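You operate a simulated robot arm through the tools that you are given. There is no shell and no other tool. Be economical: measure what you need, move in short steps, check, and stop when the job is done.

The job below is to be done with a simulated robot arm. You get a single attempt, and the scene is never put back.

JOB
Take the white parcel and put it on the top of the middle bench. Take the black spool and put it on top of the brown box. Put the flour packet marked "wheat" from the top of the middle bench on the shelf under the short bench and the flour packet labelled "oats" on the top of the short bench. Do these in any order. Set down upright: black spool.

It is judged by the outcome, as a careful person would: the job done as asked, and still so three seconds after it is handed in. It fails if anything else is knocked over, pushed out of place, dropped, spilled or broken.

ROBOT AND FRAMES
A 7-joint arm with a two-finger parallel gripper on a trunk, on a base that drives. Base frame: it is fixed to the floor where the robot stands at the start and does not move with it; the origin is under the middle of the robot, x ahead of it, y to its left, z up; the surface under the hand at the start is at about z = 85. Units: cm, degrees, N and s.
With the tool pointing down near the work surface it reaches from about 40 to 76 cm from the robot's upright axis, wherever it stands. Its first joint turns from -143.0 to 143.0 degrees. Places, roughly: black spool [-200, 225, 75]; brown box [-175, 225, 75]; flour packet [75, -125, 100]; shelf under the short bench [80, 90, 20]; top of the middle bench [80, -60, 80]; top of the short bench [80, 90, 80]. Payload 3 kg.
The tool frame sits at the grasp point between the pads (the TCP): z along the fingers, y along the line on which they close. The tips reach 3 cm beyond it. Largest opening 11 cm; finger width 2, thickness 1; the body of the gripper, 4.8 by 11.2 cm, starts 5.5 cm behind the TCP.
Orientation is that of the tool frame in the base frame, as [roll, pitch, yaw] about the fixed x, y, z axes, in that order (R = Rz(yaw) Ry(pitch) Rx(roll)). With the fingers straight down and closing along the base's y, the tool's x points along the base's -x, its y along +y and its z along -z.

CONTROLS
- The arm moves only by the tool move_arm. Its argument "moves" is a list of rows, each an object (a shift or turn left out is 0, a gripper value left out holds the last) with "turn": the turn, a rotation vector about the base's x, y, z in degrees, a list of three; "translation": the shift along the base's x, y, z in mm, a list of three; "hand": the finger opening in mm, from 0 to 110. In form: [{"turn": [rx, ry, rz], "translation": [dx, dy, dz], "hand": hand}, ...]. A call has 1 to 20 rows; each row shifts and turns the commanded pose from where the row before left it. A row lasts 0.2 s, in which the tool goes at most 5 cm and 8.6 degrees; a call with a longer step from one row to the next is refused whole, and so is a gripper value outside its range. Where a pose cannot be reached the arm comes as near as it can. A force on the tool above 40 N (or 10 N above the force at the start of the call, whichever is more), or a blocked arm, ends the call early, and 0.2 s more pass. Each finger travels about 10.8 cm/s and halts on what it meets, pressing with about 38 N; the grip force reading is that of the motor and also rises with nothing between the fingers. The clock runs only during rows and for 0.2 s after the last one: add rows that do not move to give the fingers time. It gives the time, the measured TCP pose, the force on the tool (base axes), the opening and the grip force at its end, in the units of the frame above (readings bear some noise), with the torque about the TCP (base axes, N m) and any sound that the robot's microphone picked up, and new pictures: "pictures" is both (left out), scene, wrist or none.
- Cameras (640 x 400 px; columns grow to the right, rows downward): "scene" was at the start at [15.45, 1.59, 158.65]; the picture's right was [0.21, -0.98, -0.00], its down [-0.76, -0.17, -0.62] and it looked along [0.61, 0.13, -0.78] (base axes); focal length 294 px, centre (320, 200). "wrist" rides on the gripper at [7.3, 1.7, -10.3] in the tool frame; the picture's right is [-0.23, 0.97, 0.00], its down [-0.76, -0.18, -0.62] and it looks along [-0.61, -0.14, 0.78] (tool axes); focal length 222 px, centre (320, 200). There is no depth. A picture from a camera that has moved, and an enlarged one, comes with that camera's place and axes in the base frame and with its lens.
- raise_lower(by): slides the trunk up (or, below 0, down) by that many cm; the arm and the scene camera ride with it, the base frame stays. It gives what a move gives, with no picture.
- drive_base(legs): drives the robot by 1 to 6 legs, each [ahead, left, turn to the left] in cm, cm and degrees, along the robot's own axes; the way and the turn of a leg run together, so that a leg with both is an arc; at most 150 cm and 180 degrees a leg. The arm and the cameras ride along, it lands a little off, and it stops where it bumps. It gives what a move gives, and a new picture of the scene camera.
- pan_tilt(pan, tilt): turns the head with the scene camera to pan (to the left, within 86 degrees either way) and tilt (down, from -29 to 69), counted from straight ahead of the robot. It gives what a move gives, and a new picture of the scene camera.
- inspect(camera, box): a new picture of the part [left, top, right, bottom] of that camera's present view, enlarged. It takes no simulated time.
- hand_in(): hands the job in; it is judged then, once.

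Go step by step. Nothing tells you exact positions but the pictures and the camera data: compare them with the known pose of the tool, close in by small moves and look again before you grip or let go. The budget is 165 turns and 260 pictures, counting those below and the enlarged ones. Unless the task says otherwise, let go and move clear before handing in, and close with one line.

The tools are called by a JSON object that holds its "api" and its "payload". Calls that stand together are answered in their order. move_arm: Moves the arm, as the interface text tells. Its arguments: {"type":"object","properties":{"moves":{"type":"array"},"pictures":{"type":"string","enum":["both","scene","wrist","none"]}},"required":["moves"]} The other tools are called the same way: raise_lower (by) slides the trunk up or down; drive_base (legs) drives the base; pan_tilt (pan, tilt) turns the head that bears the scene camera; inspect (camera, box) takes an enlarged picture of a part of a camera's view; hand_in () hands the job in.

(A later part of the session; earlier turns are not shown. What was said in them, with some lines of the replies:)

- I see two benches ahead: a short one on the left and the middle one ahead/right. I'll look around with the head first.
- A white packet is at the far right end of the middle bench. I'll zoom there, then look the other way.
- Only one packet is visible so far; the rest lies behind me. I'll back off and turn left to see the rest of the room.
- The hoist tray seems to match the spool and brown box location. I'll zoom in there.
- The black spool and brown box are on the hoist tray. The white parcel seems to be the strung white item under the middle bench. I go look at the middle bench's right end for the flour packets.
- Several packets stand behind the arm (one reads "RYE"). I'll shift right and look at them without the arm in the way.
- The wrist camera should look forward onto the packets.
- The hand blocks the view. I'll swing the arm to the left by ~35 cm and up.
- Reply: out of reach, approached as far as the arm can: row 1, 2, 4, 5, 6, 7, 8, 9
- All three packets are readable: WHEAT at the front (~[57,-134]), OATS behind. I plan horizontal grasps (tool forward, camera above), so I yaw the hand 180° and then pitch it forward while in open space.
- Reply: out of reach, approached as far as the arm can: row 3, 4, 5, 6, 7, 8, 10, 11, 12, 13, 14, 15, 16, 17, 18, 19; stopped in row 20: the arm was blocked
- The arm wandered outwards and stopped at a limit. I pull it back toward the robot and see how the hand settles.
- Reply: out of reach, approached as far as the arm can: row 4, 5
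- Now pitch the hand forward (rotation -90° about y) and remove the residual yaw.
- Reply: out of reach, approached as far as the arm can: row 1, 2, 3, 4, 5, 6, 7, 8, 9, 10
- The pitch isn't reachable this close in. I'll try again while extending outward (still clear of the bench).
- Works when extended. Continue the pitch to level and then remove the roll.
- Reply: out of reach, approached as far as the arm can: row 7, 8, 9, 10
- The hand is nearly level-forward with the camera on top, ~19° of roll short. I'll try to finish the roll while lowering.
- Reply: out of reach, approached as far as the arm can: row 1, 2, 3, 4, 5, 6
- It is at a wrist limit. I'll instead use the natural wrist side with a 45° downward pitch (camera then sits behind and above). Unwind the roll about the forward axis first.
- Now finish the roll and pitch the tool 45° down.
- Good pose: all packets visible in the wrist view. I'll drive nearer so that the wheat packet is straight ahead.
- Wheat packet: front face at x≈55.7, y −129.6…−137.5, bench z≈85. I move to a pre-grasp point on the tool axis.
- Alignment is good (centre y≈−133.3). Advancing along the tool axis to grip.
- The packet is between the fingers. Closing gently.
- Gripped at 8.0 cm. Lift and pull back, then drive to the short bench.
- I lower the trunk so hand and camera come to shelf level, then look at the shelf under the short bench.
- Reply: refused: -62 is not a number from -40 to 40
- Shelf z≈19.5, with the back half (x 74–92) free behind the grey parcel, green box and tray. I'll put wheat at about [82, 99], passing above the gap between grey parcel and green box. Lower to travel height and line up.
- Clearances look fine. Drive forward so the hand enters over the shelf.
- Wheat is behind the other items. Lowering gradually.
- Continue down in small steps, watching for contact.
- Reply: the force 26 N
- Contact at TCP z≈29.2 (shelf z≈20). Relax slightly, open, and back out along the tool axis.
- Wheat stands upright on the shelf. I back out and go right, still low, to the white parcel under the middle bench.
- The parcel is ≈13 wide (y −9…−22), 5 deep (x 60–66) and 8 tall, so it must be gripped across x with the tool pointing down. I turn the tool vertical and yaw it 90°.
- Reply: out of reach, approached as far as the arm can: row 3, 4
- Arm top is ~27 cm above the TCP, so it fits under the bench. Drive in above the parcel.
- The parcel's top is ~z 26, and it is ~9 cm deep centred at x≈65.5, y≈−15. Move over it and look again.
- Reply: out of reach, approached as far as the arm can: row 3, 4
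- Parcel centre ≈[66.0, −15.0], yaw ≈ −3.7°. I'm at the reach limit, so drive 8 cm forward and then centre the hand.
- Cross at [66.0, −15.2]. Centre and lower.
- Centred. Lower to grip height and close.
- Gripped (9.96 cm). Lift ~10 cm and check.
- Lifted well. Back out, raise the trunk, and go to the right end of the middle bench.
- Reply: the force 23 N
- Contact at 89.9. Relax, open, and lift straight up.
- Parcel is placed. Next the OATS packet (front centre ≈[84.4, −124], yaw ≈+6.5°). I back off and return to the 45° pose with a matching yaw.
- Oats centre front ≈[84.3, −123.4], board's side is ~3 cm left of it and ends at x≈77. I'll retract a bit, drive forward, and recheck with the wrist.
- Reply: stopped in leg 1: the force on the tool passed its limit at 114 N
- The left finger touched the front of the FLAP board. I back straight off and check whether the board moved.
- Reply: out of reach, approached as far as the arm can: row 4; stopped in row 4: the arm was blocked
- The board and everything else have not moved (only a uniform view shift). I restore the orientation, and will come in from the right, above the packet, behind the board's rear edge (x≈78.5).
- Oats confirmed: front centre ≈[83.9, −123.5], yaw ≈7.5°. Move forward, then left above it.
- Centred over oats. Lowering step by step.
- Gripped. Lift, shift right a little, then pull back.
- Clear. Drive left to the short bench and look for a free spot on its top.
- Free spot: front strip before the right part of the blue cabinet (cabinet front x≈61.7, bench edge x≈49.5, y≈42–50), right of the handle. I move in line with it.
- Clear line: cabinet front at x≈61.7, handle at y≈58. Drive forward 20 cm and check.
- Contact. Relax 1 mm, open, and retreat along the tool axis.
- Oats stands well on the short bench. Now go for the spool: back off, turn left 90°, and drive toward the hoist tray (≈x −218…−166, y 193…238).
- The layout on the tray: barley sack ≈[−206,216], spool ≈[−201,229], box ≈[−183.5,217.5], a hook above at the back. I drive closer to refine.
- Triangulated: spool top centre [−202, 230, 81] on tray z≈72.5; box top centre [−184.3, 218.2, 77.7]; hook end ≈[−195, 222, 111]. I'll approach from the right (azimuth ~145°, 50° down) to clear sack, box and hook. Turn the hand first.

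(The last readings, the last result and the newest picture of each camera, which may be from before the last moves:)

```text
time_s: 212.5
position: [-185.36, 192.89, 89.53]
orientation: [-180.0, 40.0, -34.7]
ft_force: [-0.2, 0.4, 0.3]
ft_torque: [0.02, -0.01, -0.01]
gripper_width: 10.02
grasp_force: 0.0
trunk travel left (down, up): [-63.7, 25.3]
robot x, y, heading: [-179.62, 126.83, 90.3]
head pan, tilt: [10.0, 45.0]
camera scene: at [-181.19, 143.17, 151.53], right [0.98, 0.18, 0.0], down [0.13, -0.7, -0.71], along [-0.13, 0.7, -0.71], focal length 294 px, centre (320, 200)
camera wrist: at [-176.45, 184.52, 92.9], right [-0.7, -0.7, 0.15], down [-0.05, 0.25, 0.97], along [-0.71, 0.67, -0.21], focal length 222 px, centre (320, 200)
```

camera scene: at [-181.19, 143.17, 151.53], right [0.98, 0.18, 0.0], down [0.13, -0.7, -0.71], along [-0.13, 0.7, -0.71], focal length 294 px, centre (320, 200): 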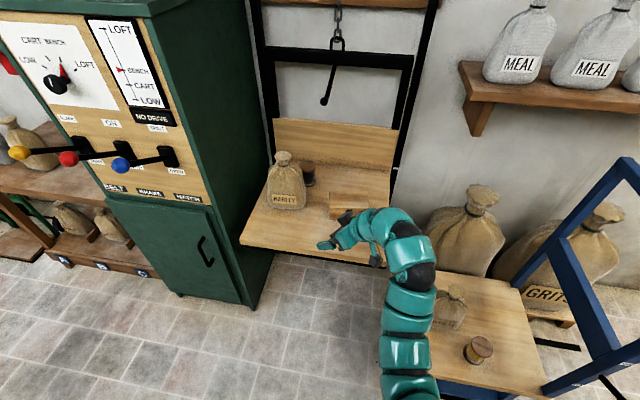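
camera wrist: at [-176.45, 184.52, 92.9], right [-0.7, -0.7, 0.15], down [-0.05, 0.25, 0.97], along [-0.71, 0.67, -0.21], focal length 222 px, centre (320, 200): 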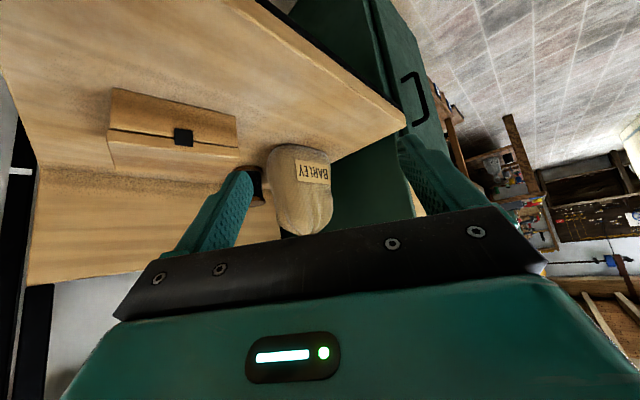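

Arm top is only ~17 cm above the TCP, so it fits under the hook. Drive forward 22 cm.

{"api": "drive_base", "payload": {"legs": [[22, 0, 0]]}}

{"api": "move_arm", "payload": {"moves": [{"translation": [0, 0, 0]}], "pictures": "wrist"}}

```text
time_s: 214.2
position: [-185.49, 215.04, 89.39]
orientation: [179.8, 40.0, -34.8]
ft_force: [0.2, -0.5, -0.6]
ft_torque: [-0.01, 0.02, 0.03]
gripper_width: 10.0
grasp_force: 0.0
trunk travel left (down, up): [-63.7, 25.3]
robot x, y, heading: [-179.9, 148.98, 90.6]
head pan, tilt: [10.0, 45.0]
camera scene: at [-181.36, 165.35, 151.51], right [0.98, 0.18, 0.0], down [0.13, -0.7, -0.71], along [-0.13, 0.69, -0.71], focal length 294 px, centre (320, 200)
```

scene: 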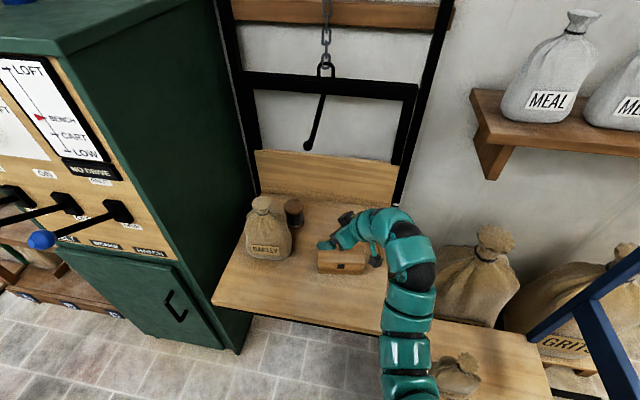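

```text
time_s: 214.6
position: [-185.52, 214.86, 89.52]
orientation: [-180.0, 40.1, -34.7]
ft_force: [0.1, 0.2, -0.1]
ft_torque: [0.0, -0.02, -0.01]
gripper_width: 10.0
grasp_force: 0.0
trunk travel left (down, up): [-63.7, 25.3]
robot x, y, heading: [-179.9, 149.13, 90.6]
head pan, tilt: [10.0, 45.0]
camera wrist: at [-176.57, 206.6, 92.87], right [-0.7, -0.7, 0.15], down [-0.05, 0.25, 0.97], along [-0.71, 0.67, -0.21], focal length 222 px, centre (320, 200)
```

wrist: 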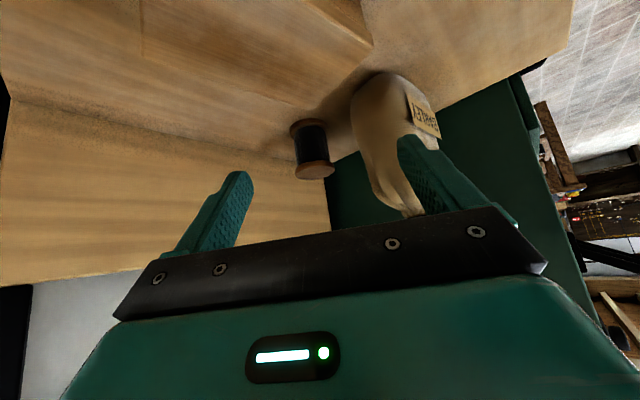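

Spool is centred between the fingers in the wrist view. Move to 12 cm before it at z≈84.5.

{"api": "move_arm", "payload": {"moves": [{"translation": [-20, 25, -10]}, {"translation": [-20, 25, -15]}, {"translation": [-25, 35, -25]}], "pictures": "both"}}

```text
time_s: 215.4
position: [-192.15, 223.64, 84.48]
orientation: [-180.0, 40.1, -34.9]
ft_force: [0.4, 0.6, 0.2]
ft_torque: [0.0, 0.03, -0.01]
gripper_width: 10.0
grasp_force: 0.0
trunk travel left (down, up): [-63.7, 25.3]
robot x, y, heading: [-180.41, 149.38, 90.5]
head pan, tilt: [10.0, 45.0]
camera scene: at [-181.41, 165.33, 151.52], right [0.98, 0.18, 0.0], down [0.13, -0.7, -0.71], along [-0.13, 0.69, -0.71], focal length 294 px, centre (320, 200)
camera wrist: at [-183.21, 215.22, 87.9], right [-0.7, -0.7, 0.15], down [-0.05, 0.25, 0.97], along [-0.71, 0.67, -0.21], focal length 222 px, centre (320, 200)
```

scene: 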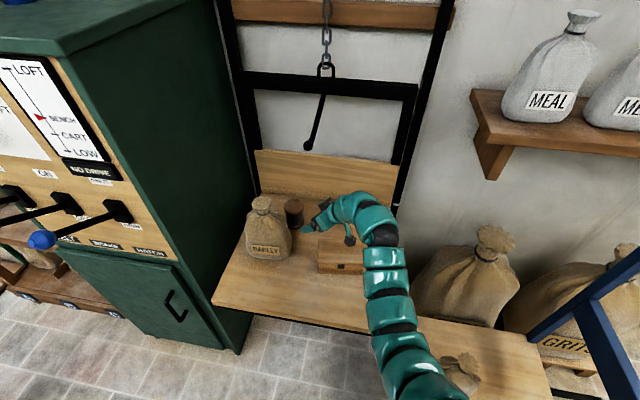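
wrist: 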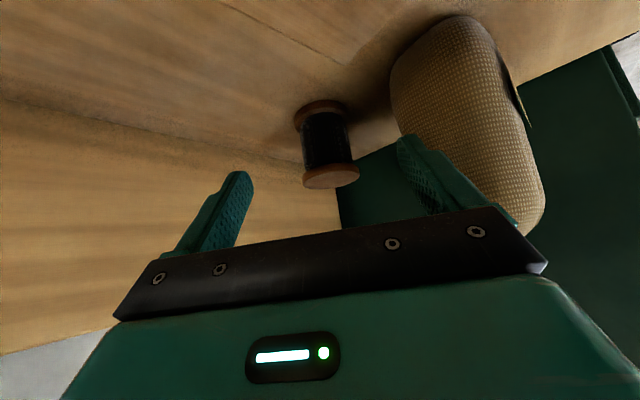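

Lateral alignment is good. Lower to grip height while advancing a little, then look again.

{"api": "move_arm", "payload": {"moves": [{"translation": [-12, 8, -20]}, {"translation": [-12, 8, -20]}, {"translation": [-12, 8, -18]}], "pictures": "both"}}

{"api": "inspect", "payload": {"camera": "scene", "box": [230, 170, 390, 270]}}

```text
time_s: 216.2
position: [-195.59, 225.73, 78.76]
orientation: [-180.0, 40.0, -34.8]
ft_force: [2.1, 0.7, 1.2]
ft_torque: [-0.05, 0.05, 0.03]
gripper_width: 9.89
grasp_force: 0.0
trunk travel left (down, up): [-63.7, 25.3]
robot x, y, heading: [-179.49, 149.63, 90.5]
head pan, tilt: [10.0, 45.0]
camera scene: at [-181.3, 165.21, 151.54], right [0.98, 0.18, 0.0], down [0.13, -0.7, -0.71], along [-0.13, 0.7, -0.71], focal length 294 px, centre (320, 200)
camera wrist: at [-186.61, 217.42, 82.18], right [-0.7, -0.7, 0.15], down [-0.05, 0.25, 0.97], along [-0.71, 0.67, -0.21], focal length 222 px, centre (320, 200)
```

scene: 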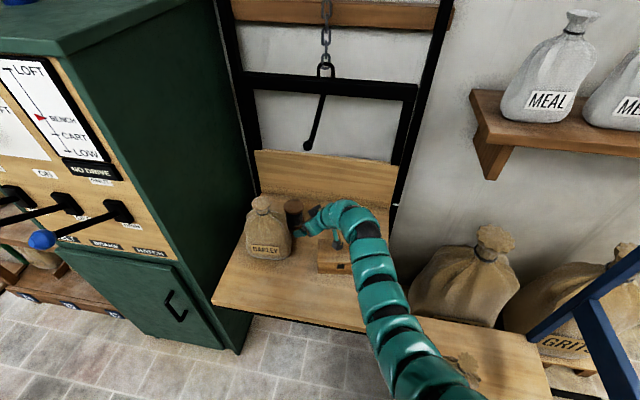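
wrist: 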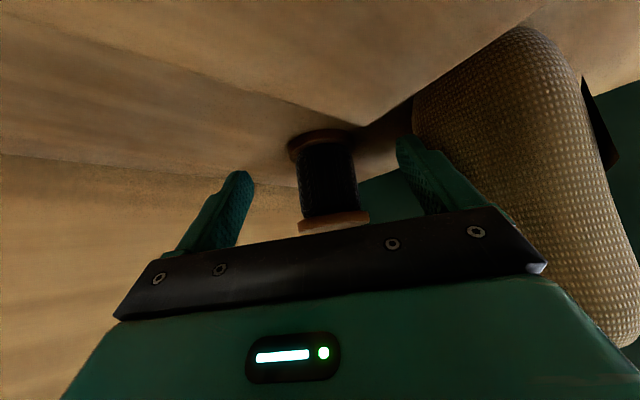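

```text
4.00 times, centred on (310, 220) of scene
camera zoom: at [-181.3, 165.21, 151.54], right [0.98, 0.18, 0.0], down [0.13, -0.7, -0.71], along [-0.13, 0.7, -0.71], focal length 1177 px, centre (360, 120)
```

zoom: 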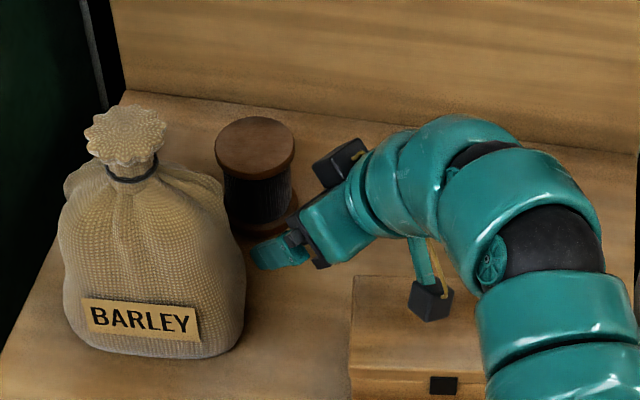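

The left finger seems to graze the sack (opening reads 9.89). I narrow the opening to 8.6 cm and shift slightly away from the sack.

{"api": "move_arm", "payload": {"moves": [{"translation": [3, 4, 0], "hand": 92}, {"hand": 86}, {"hand": 86}], "pictures": "both"}}

{"api": "inspect", "payload": {"camera": "scene", "box": [230, 170, 390, 270]}}

```text
time_s: 217.0
position: [-195.31, 226.11, 78.78]
orientation: [-180.0, 40.0, -34.9]
ft_force: [-0.1, -0.7, 0.0]
ft_torque: [-0.02, -0.01, 0.01]
gripper_width: 8.62
grasp_force: 0.0
trunk travel left (down, up): [-63.7, 25.3]
robot x, y, heading: [-180.29, 148.93, 90.4]
head pan, tilt: [10.0, 45.0]
camera scene: at [-181.36, 165.24, 151.53], right [0.98, 0.18, 0.0], down [0.13, -0.7, -0.71], along [-0.13, 0.7, -0.71], focal length 294 px, centre (320, 200)
camera wrist: at [-186.38, 217.78, 82.12], right [-0.7, -0.7, 0.15], down [-0.05, 0.25, 0.97], along [-0.71, 0.67, -0.21], focal length 222 px, centre (320, 200)
```

scene: 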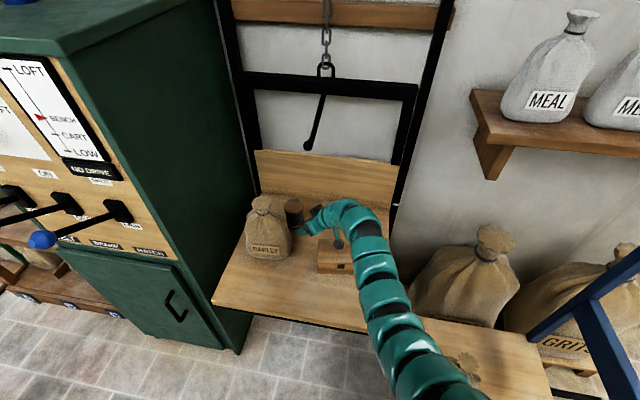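
wrist: 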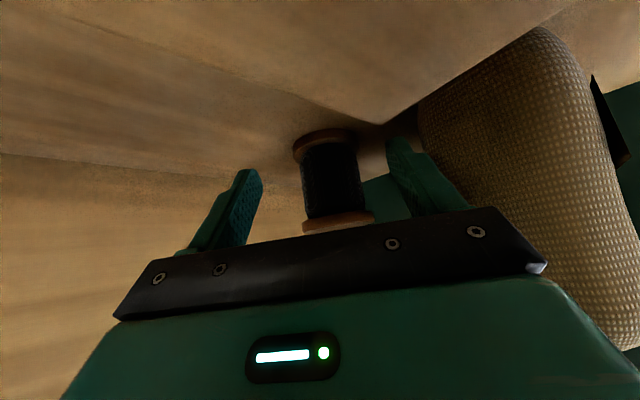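

```text
4.00 times, centred on (310, 220) of scene
camera zoom: at [-181.36, 165.24, 151.53], right [0.98, 0.18, 0.0], down [0.13, -0.7, -0.71], along [-0.13, 0.7, -0.71], focal length 1177 px, centre (360, 120)
```

zoom: 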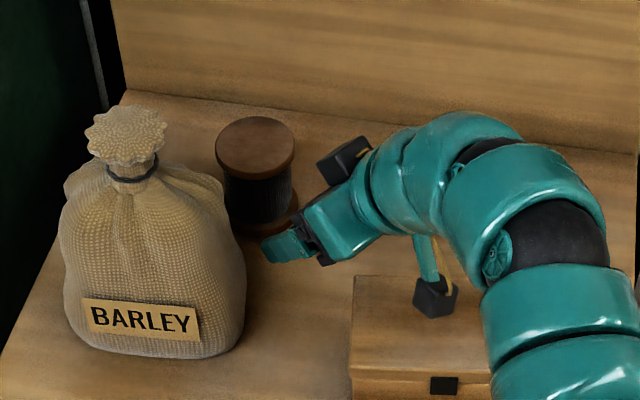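

No contact now and the sack is unmoved. Spool at [−202.2, 230.3]; advance along the axis to straddle it.

{"api": "move_arm", "payload": {"moves": [{"translation": [-16, 10, 0]}, {"translation": [-16, 10, 0]}, {"translation": [-16, 10, 0]}], "pictures": "both"}}

{"api": "inspect", "payload": {"camera": "scene", "box": [230, 170, 390, 270]}}

```text
time_s: 217.8
position: [-200.13, 229.23, 78.73]
orientation: [179.9, 39.7, -34.8]
ft_force: [0.4, -0.1, 0.0]
ft_torque: [0.0, 0.02, -0.04]
gripper_width: 8.6
grasp_force: 0.1
trunk travel left (down, up): [-63.7, 25.3]
robot x, y, heading: [-179.85, 149.36, 90.3]
head pan, tilt: [10.0, 45.0]
camera scene: at [-181.45, 165.25, 151.52], right [0.98, 0.18, 0.0], down [0.13, -0.7, -0.71], along [-0.13, 0.7, -0.71], focal length 294 px, centre (320, 200)
camera wrist: at [-191.11, 220.89, 82.09], right [-0.7, -0.7, 0.15], down [-0.05, 0.25, 0.97], along [-0.71, 0.67, -0.21], focal length 222 px, centre (320, 200)
```

scene: 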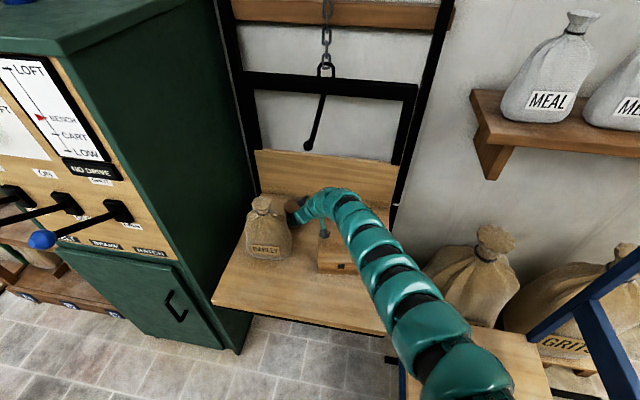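
wrist: 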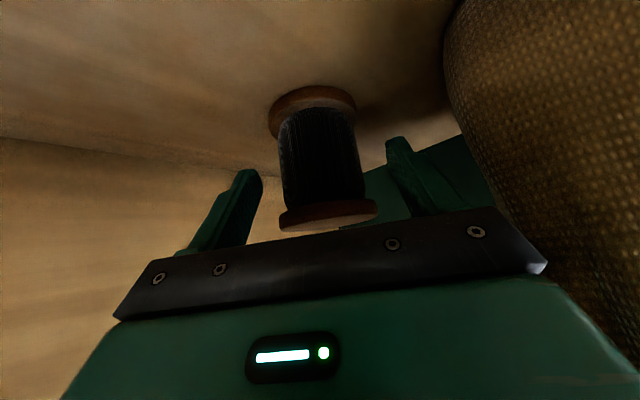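

```text
4.00 times, centred on (310, 220) of scene
camera zoom: at [-181.45, 165.25, 151.52], right [0.98, 0.18, 0.0], down [0.13, -0.7, -0.71], along [-0.13, 0.7, -0.71], focal length 1177 px, centre (360, 120)
```

zoom: 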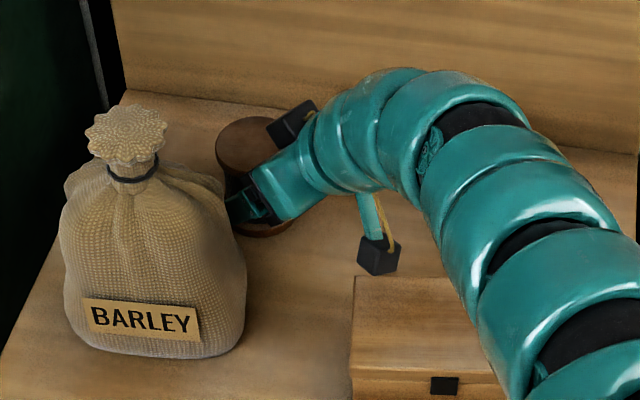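

Centred. Advance another ~1.3 cm and close.

{"api": "move_arm", "payload": {"moves": [{"translation": [-6, 4, 0]}, {"translation": [-6, 4, 0]}, {"hand": 80}, {"hand": 72}, {"hand": 64}, {"hand": 50}, {"hand": 50}], "pictures": "both"}}

```text
time_s: 219.4
position: [-200.66, 229.29, 79.03]
orientation: [-179.9, 40.0, -34.8]
ft_force: [0.6, 0.3, 0.2]
ft_torque: [0.03, 0.05, -0.02]
gripper_width: 5.56
grasp_force: 37.9
out of reach, approached as far as the arm can: row 1, 2
trunk travel left (down, up): [-63.7, 25.3]
robot x, y, heading: [-179.72, 149.39, 90.5]
head pan, tilt: [10.0, 45.0]
camera scene: at [-181.37, 165.24, 151.53], right [0.98, 0.18, 0.0], down [0.13, -0.7, -0.71], along [-0.13, 0.7, -0.71], focal length 294 px, centre (320, 200)
camera wrist: at [-191.7, 221.03, 82.4], right [-0.7, -0.7, 0.15], down [-0.05, 0.25, 0.97], along [-0.71, 0.67, -0.21], focal length 222 px, centre (320, 200)
```

scene: 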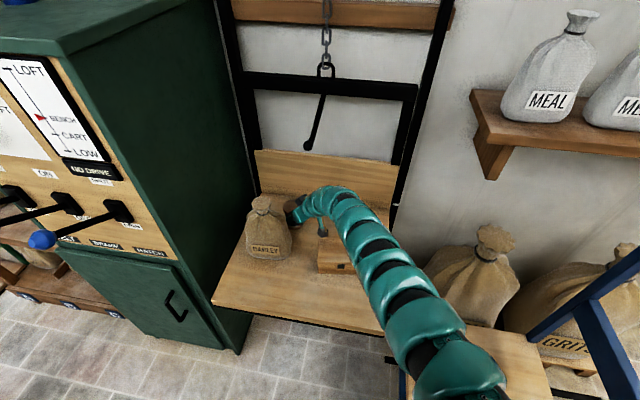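
wrist: 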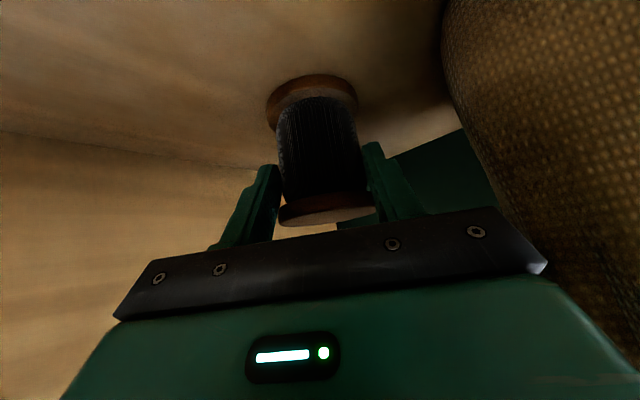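

Gripped at 5.56 cm (on the black winding). Small test lift.

{"api": "move_arm", "payload": {"moves": [{"translation": [2, -2, 6]}, {"translation": [0, 0, 8]}, {"translation": [0, 0, 8]}], "pictures": "both"}}

{"api": "inspect", "payload": {"camera": "scene", "box": [230, 170, 390, 270]}}

```text
time_s: 220.2
position: [-200.43, 229.04, 81.41]
orientation: [179.9, 40.0, -34.8]
ft_force: [0.2, 0.0, -2.5]
ft_torque: [0.02, -0.02, 0.03]
gripper_width: 5.56
grasp_force: 37.7
trunk travel left (down, up): [-63.7, 25.3]
robot x, y, heading: [-180.19, 149.35, 90.7]
head pan, tilt: [10.0, 45.0]
camera scene: at [-181.38, 165.22, 151.53], right [0.98, 0.18, 0.0], down [0.13, -0.7, -0.71], along [-0.13, 0.7, -0.71], focal length 294 px, centre (320, 200)
camera wrist: at [-191.44, 220.71, 84.66], right [-0.7, -0.7, 0.15], down [-0.05, 0.25, 0.97], along [-0.71, 0.67, -0.21], focal length 222 px, centre (320, 200)
```

scene: 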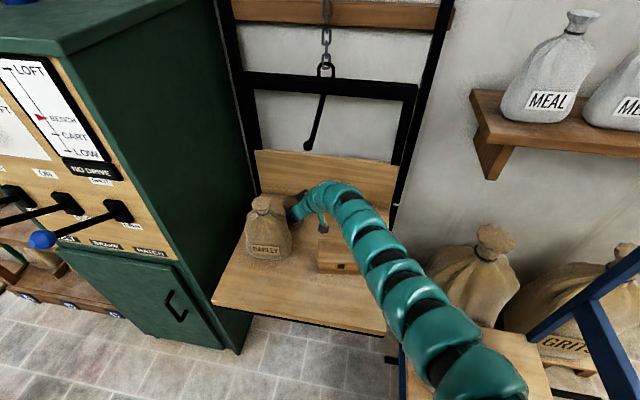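
wrist: 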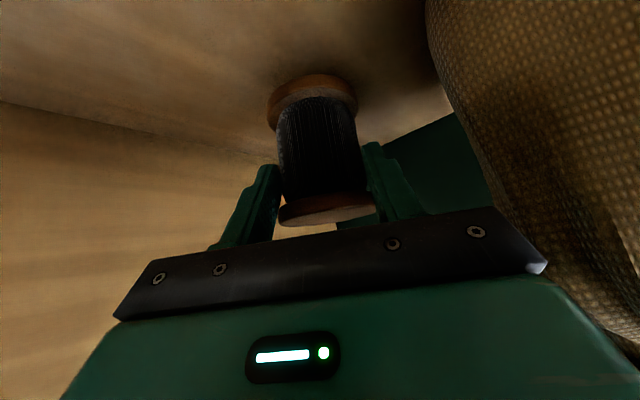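

```text
4.00 times, centred on (310, 220) of scene
camera zoom: at [-181.38, 165.22, 151.53], right [0.98, 0.18, 0.0], down [0.13, -0.7, -0.71], along [-0.13, 0.7, -0.71], focal length 1177 px, centre (360, 120)
```

zoom: 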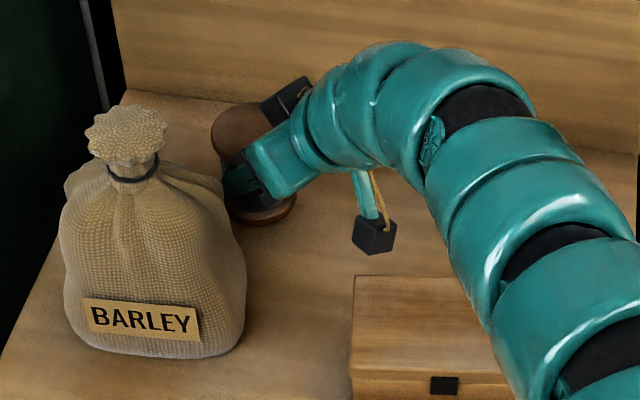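

Holding well. Lift to ~87 and carry it over the box.

{"api": "move_arm", "payload": {"moves": [{"translation": [0, 0, 20]}, {"translation": [0, 0, 20]}, {"translation": [4, -3, 16]}, {"translation": [28, -19, 0]}, {"translation": [28, -19, 0]}, {"translation": [28, -19, 0]}, {"translation": [28, -19, 0]}, {"translation": [28, -19, 0]}, {"translation": [28, -19, 0]}], "pictures": "both"}}

{"api": "inspect", "payload": {"camera": "scene", "box": [250, 170, 410, 270]}}

```text
time_s: 222.2
position: [-183.08, 217.39, 86.8]
orientation: [-180.0, 40.1, -34.8]
ft_force: [0.2, 0.3, -1.1]
ft_torque: [-0.01, -0.01, 0.0]
gripper_width: 5.54
grasp_force: 37.7
trunk travel left (down, up): [-63.7, 25.3]
robot x, y, heading: [-179.83, 149.59, 90.4]
head pan, tilt: [10.0, 45.0]
camera scene: at [-181.32, 165.22, 151.53], right [0.98, 0.18, 0.0], down [0.13, -0.7, -0.71], along [-0.13, 0.7, -0.71], focal length 294 px, centre (320, 200)
camera wrist: at [-174.22, 209.01, 90.05], right [-0.7, -0.7, 0.15], down [-0.05, 0.25, 0.97], along [-0.71, 0.67, -0.21], focal length 222 px, centre (320, 200)
```

scene: 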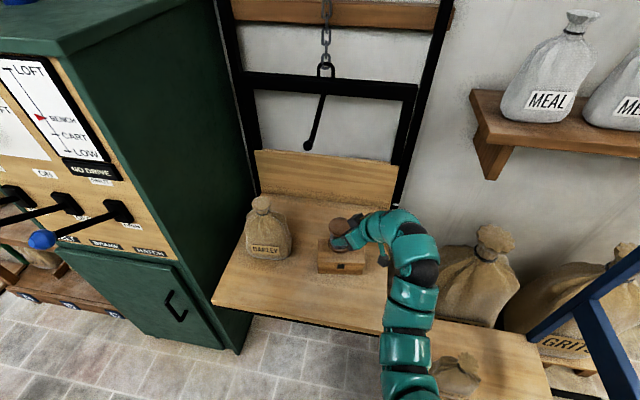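
wrist: 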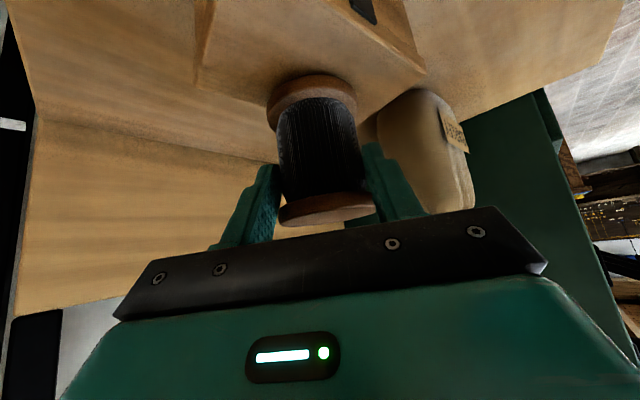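

```text
4.00 times, centred on (330, 220) of scene
camera zoom: at [-181.32, 165.22, 151.53], right [0.98, 0.18, 0.0], down [0.13, -0.7, -0.71], along [-0.13, 0.7, -0.71], focal length 1177 px, centre (280, 120)
```

zoom: 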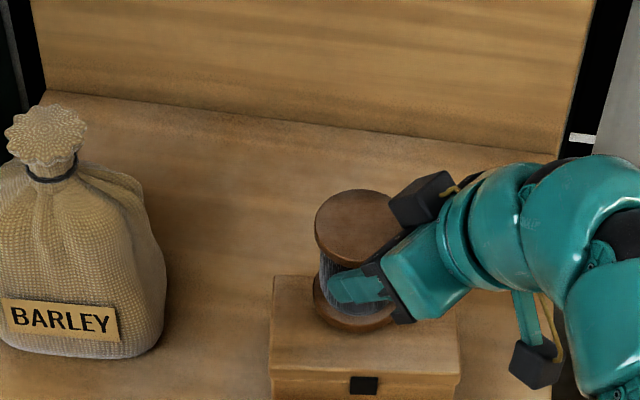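

Spool is above the box centre. Lower gently to contact.

{"api": "move_arm", "payload": {"moves": [{"translation": [4, 0, -8]}, {"translation": [0, 0, -6]}, {"translation": [0, 0, -4]}, {"translation": [0, 0, -2]}], "pictures": "none"}}

{"api": "move_arm", "payload": {"moves": [{"translation": [0, 0, -2]}, {"translation": [0, 0, -2]}], "pictures": "none"}}

```text
time_s: 223.2
position: [-182.92, 217.31, 85.17]
orientation: [-179.7, 40.5, -34.7]
ft_force: [1.0, 7.4, 31.9]
ft_torque: [0.7, 0.65, -0.47]
gripper_width: 5.56
grasp_force: 38.0
trunk travel left (down, up): [-63.7, 25.3]
robot x, y, heading: [-179.76, 149.39, 90.7]
head pan, tilt: [10.0, 45.0]
```

```text
time_s: 223.8
position: [-182.88, 217.28, 84.68]
orientation: [-179.9, 40.3, -34.7]
ft_force: [2.7, 8.8, 32.8]
ft_torque: [0.68, 0.51, -0.34]
gripper_width: 5.53
grasp_force: 38.1
trunk travel left (down, up): [-63.7, 25.3]
robot x, y, heading: [-179.98, 149.41, 90.5]
head pan, tilt: [10.0, 45.0]
```

Contact was reached around z≈85.2. Ease off and look before releasing.

{"api": "move_arm", "payload": {"moves": [{"translation": [0, 0, 2]}, {"translation": [0, 0, 2]}, {"translation": [0, 0, 0]}], "pictures": "both"}}

{"api": "inspect", "payload": {"camera": "scene", "box": [250, 170, 410, 270]}}

```text
time_s: 224.6
position: [-182.97, 217.3, 84.55]
orientation: [179.8, 39.7, -34.9]
ft_force: [4.5, 1.3, 6.4]
ft_torque: [0.32, 0.16, -0.16]
gripper_width: 5.52
grasp_force: 37.6
trunk travel left (down, up): [-63.7, 25.3]
robot x, y, heading: [-180.04, 149.13, 90.5]
head pan, tilt: [10.0, 45.0]
camera scene: at [-181.3, 165.16, 151.51], right [0.98, 0.18, 0.0], down [0.13, -0.69, -0.71], along [-0.13, 0.7, -0.71], focal length 294 px, centre (320, 200)
camera wrist: at [-173.89, 208.94, 88.04], right [-0.7, -0.7, 0.15], down [-0.05, 0.25, 0.97], along [-0.71, 0.67, -0.21], focal length 222 px, centre (320, 200)
```

scene: 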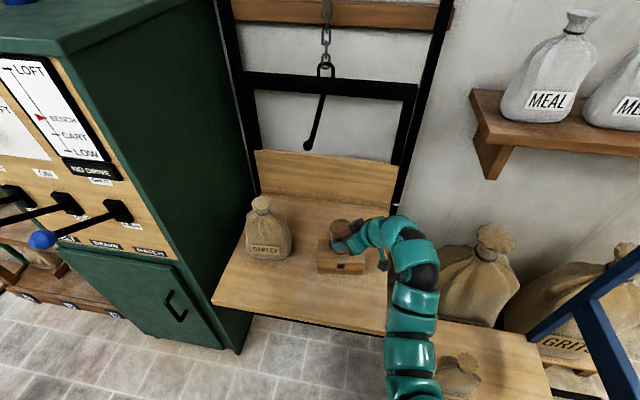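
wrist: 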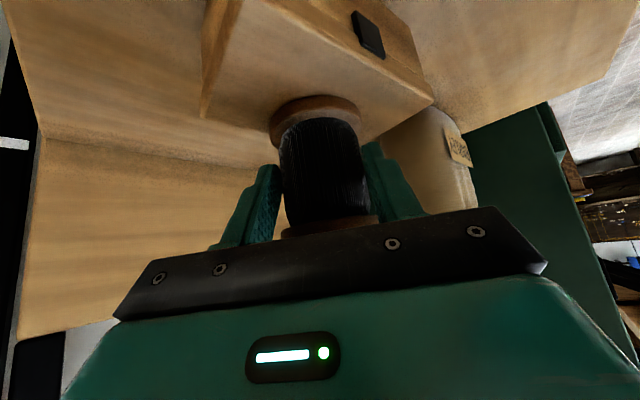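

```text
4.00 times, centred on (330, 220) of scene
camera zoom: at [-181.3, 165.16, 151.51], right [0.98, 0.18, 0.0], down [0.13, -0.69, -0.71], along [-0.13, 0.7, -0.71], focal length 1177 px, centre (280, 120)
```

zoom: 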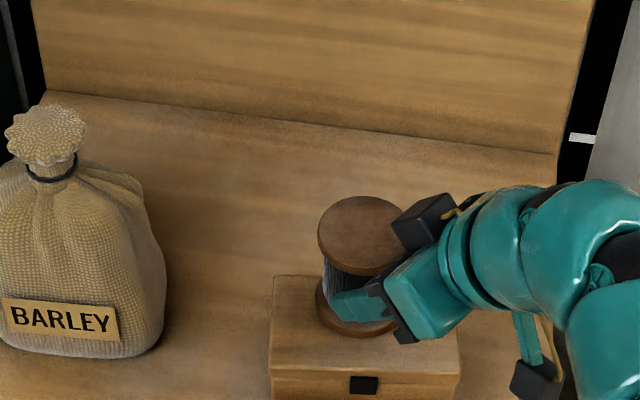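

Spool rests on the box. Ease 2 mm more, then open and retreat along the tool axis.

{"api": "move_arm", "payload": {"moves": [{"translation": [0, 0, 2]}, {"hand": 62}, {"hand": 70}, {"hand": 80}, {"hand": 90}, {"hand": 90}], "pictures": "wrist"}}

{"api": "inspect", "payload": {"camera": "scene", "box": [250, 170, 410, 270]}}

```text
time_s: 226.0
position: [-182.93, 217.48, 84.96]
orientation: [-180.0, 40.0, -34.8]
ft_force: [-1.3, 0.0, 0.1]
ft_torque: [-0.01, 0.03, -0.01]
gripper_width: 9.0
grasp_force: 0.0
trunk travel left (down, up): [-63.7, 25.3]
robot x, y, heading: [-179.83, 149.37, 90.7]
head pan, tilt: [10.0, 45.0]
camera wrist: at [-173.89, 209.07, 88.35], right [-0.7, -0.7, 0.15], down [-0.05, 0.25, 0.97], along [-0.71, 0.67, -0.21], focal length 222 px, centre (320, 200)
```

wrist: 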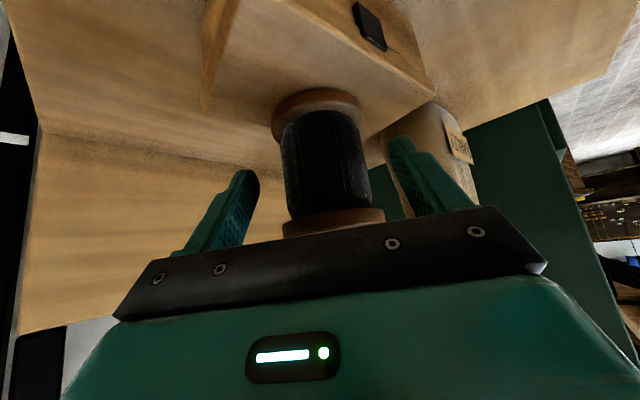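

```text
4.00 times, centred on (330, 220) of scene
camera zoom: at [-181.36, 165.24, 151.53], right [0.98, 0.18, 0.0], down [0.13, -0.7, -0.71], along [-0.13, 0.7, -0.71], focal length 1177 px, centre (280, 120)
```

zoom: 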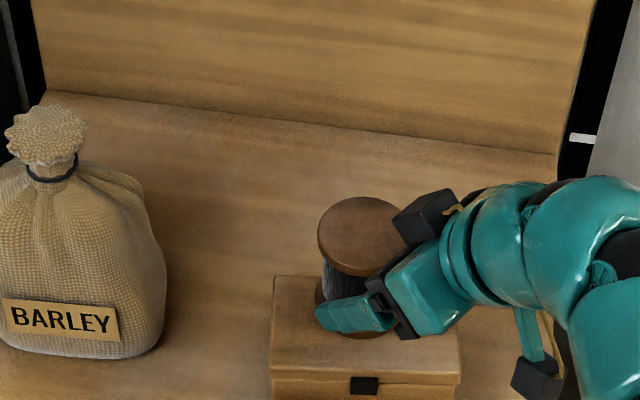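

Released and upright. Retreat along the tool axis.

{"api": "move_arm", "payload": {"moves": [{"translation": [10.5, -7.4, 15]}, {"translation": [10.5, -7.4, 15]}, {"translation": [10.5, -7.4, 15]}, {"translation": [10.5, -7.4, 15]}, {"translation": [10.5, -7.4, 15]}], "pictures": "none"}}

{"api": "drive_base", "payload": {"legs": [[-35, 0, 0]]}}

{"api": "inspect", "payload": {"camera": "scene", "box": [230, 100, 410, 250]}}

```text
time_s: 227.2
position: [-177.4, 213.7, 92.45]
orientation: [179.9, 40.0, -34.9]
ft_force: [0.3, -0.6, -0.5]
ft_torque: [-0.06, 0.01, -0.01]
gripper_width: 8.99
grasp_force: 0.0
trunk travel left (down, up): [-63.7, 25.3]
robot x, y, heading: [-179.84, 149.57, 90.7]
head pan, tilt: [10.0, 45.0]
```

```text
time_s: 229.4
position: [-176.86, 179.01, 92.64]
orientation: [180.0, 40.0, -34.9]
ft_force: [0.3, 0.3, -0.1]
ft_torque: [-0.01, 0.0, -0.01]
gripper_width: 9.0
grasp_force: 0.0
trunk travel left (down, up): [-63.7, 25.3]
robot x, y, heading: [-179.91, 114.48, 90.4]
head pan, tilt: [10.0, 45.0]
camera scene: at [-181.08, 130.45, 151.54], right [0.98, 0.18, 0.0], down [0.13, -0.7, -0.71], along [-0.13, 0.7, -0.71], focal length 294 px, centre (320, 200)
```

scene: 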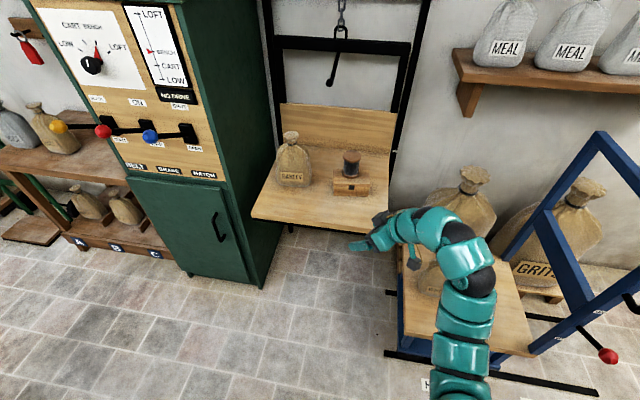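

```text
2.67 times, centred on (320, 175) of scene
camera zoom: at [-181.08, 130.45, 151.54], right [0.98, 0.18, 0.0], down [0.13, -0.7, -0.71], along [-0.13, 0.7, -0.71], focal length 785 px, centre (320, 267)
```

zoom: 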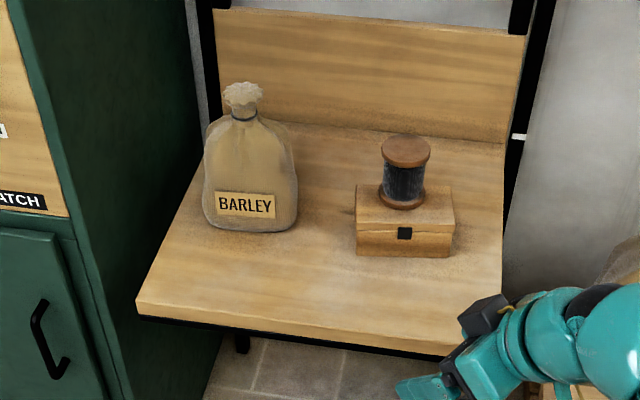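

The spool stands upright on the brown box and the sack is untouched. The parcel, wheat and oats were each seen in place after release, and the hand is clear, so I hand in.

{"api": "hand_in", "payload": {}}

```text
The job is handed in.
```

All four items are where you asked: the white parcel is on the top of the middle bench, the wheat packet on the shelf under the short bench, the oats packet on the top of the short bench, and the black spool upright on the brown box. On the way, a finger bumped the FLAP board (114 N) and grazed the barley sack. Neither moved in the pictures, and I saw nothing else disturbed.
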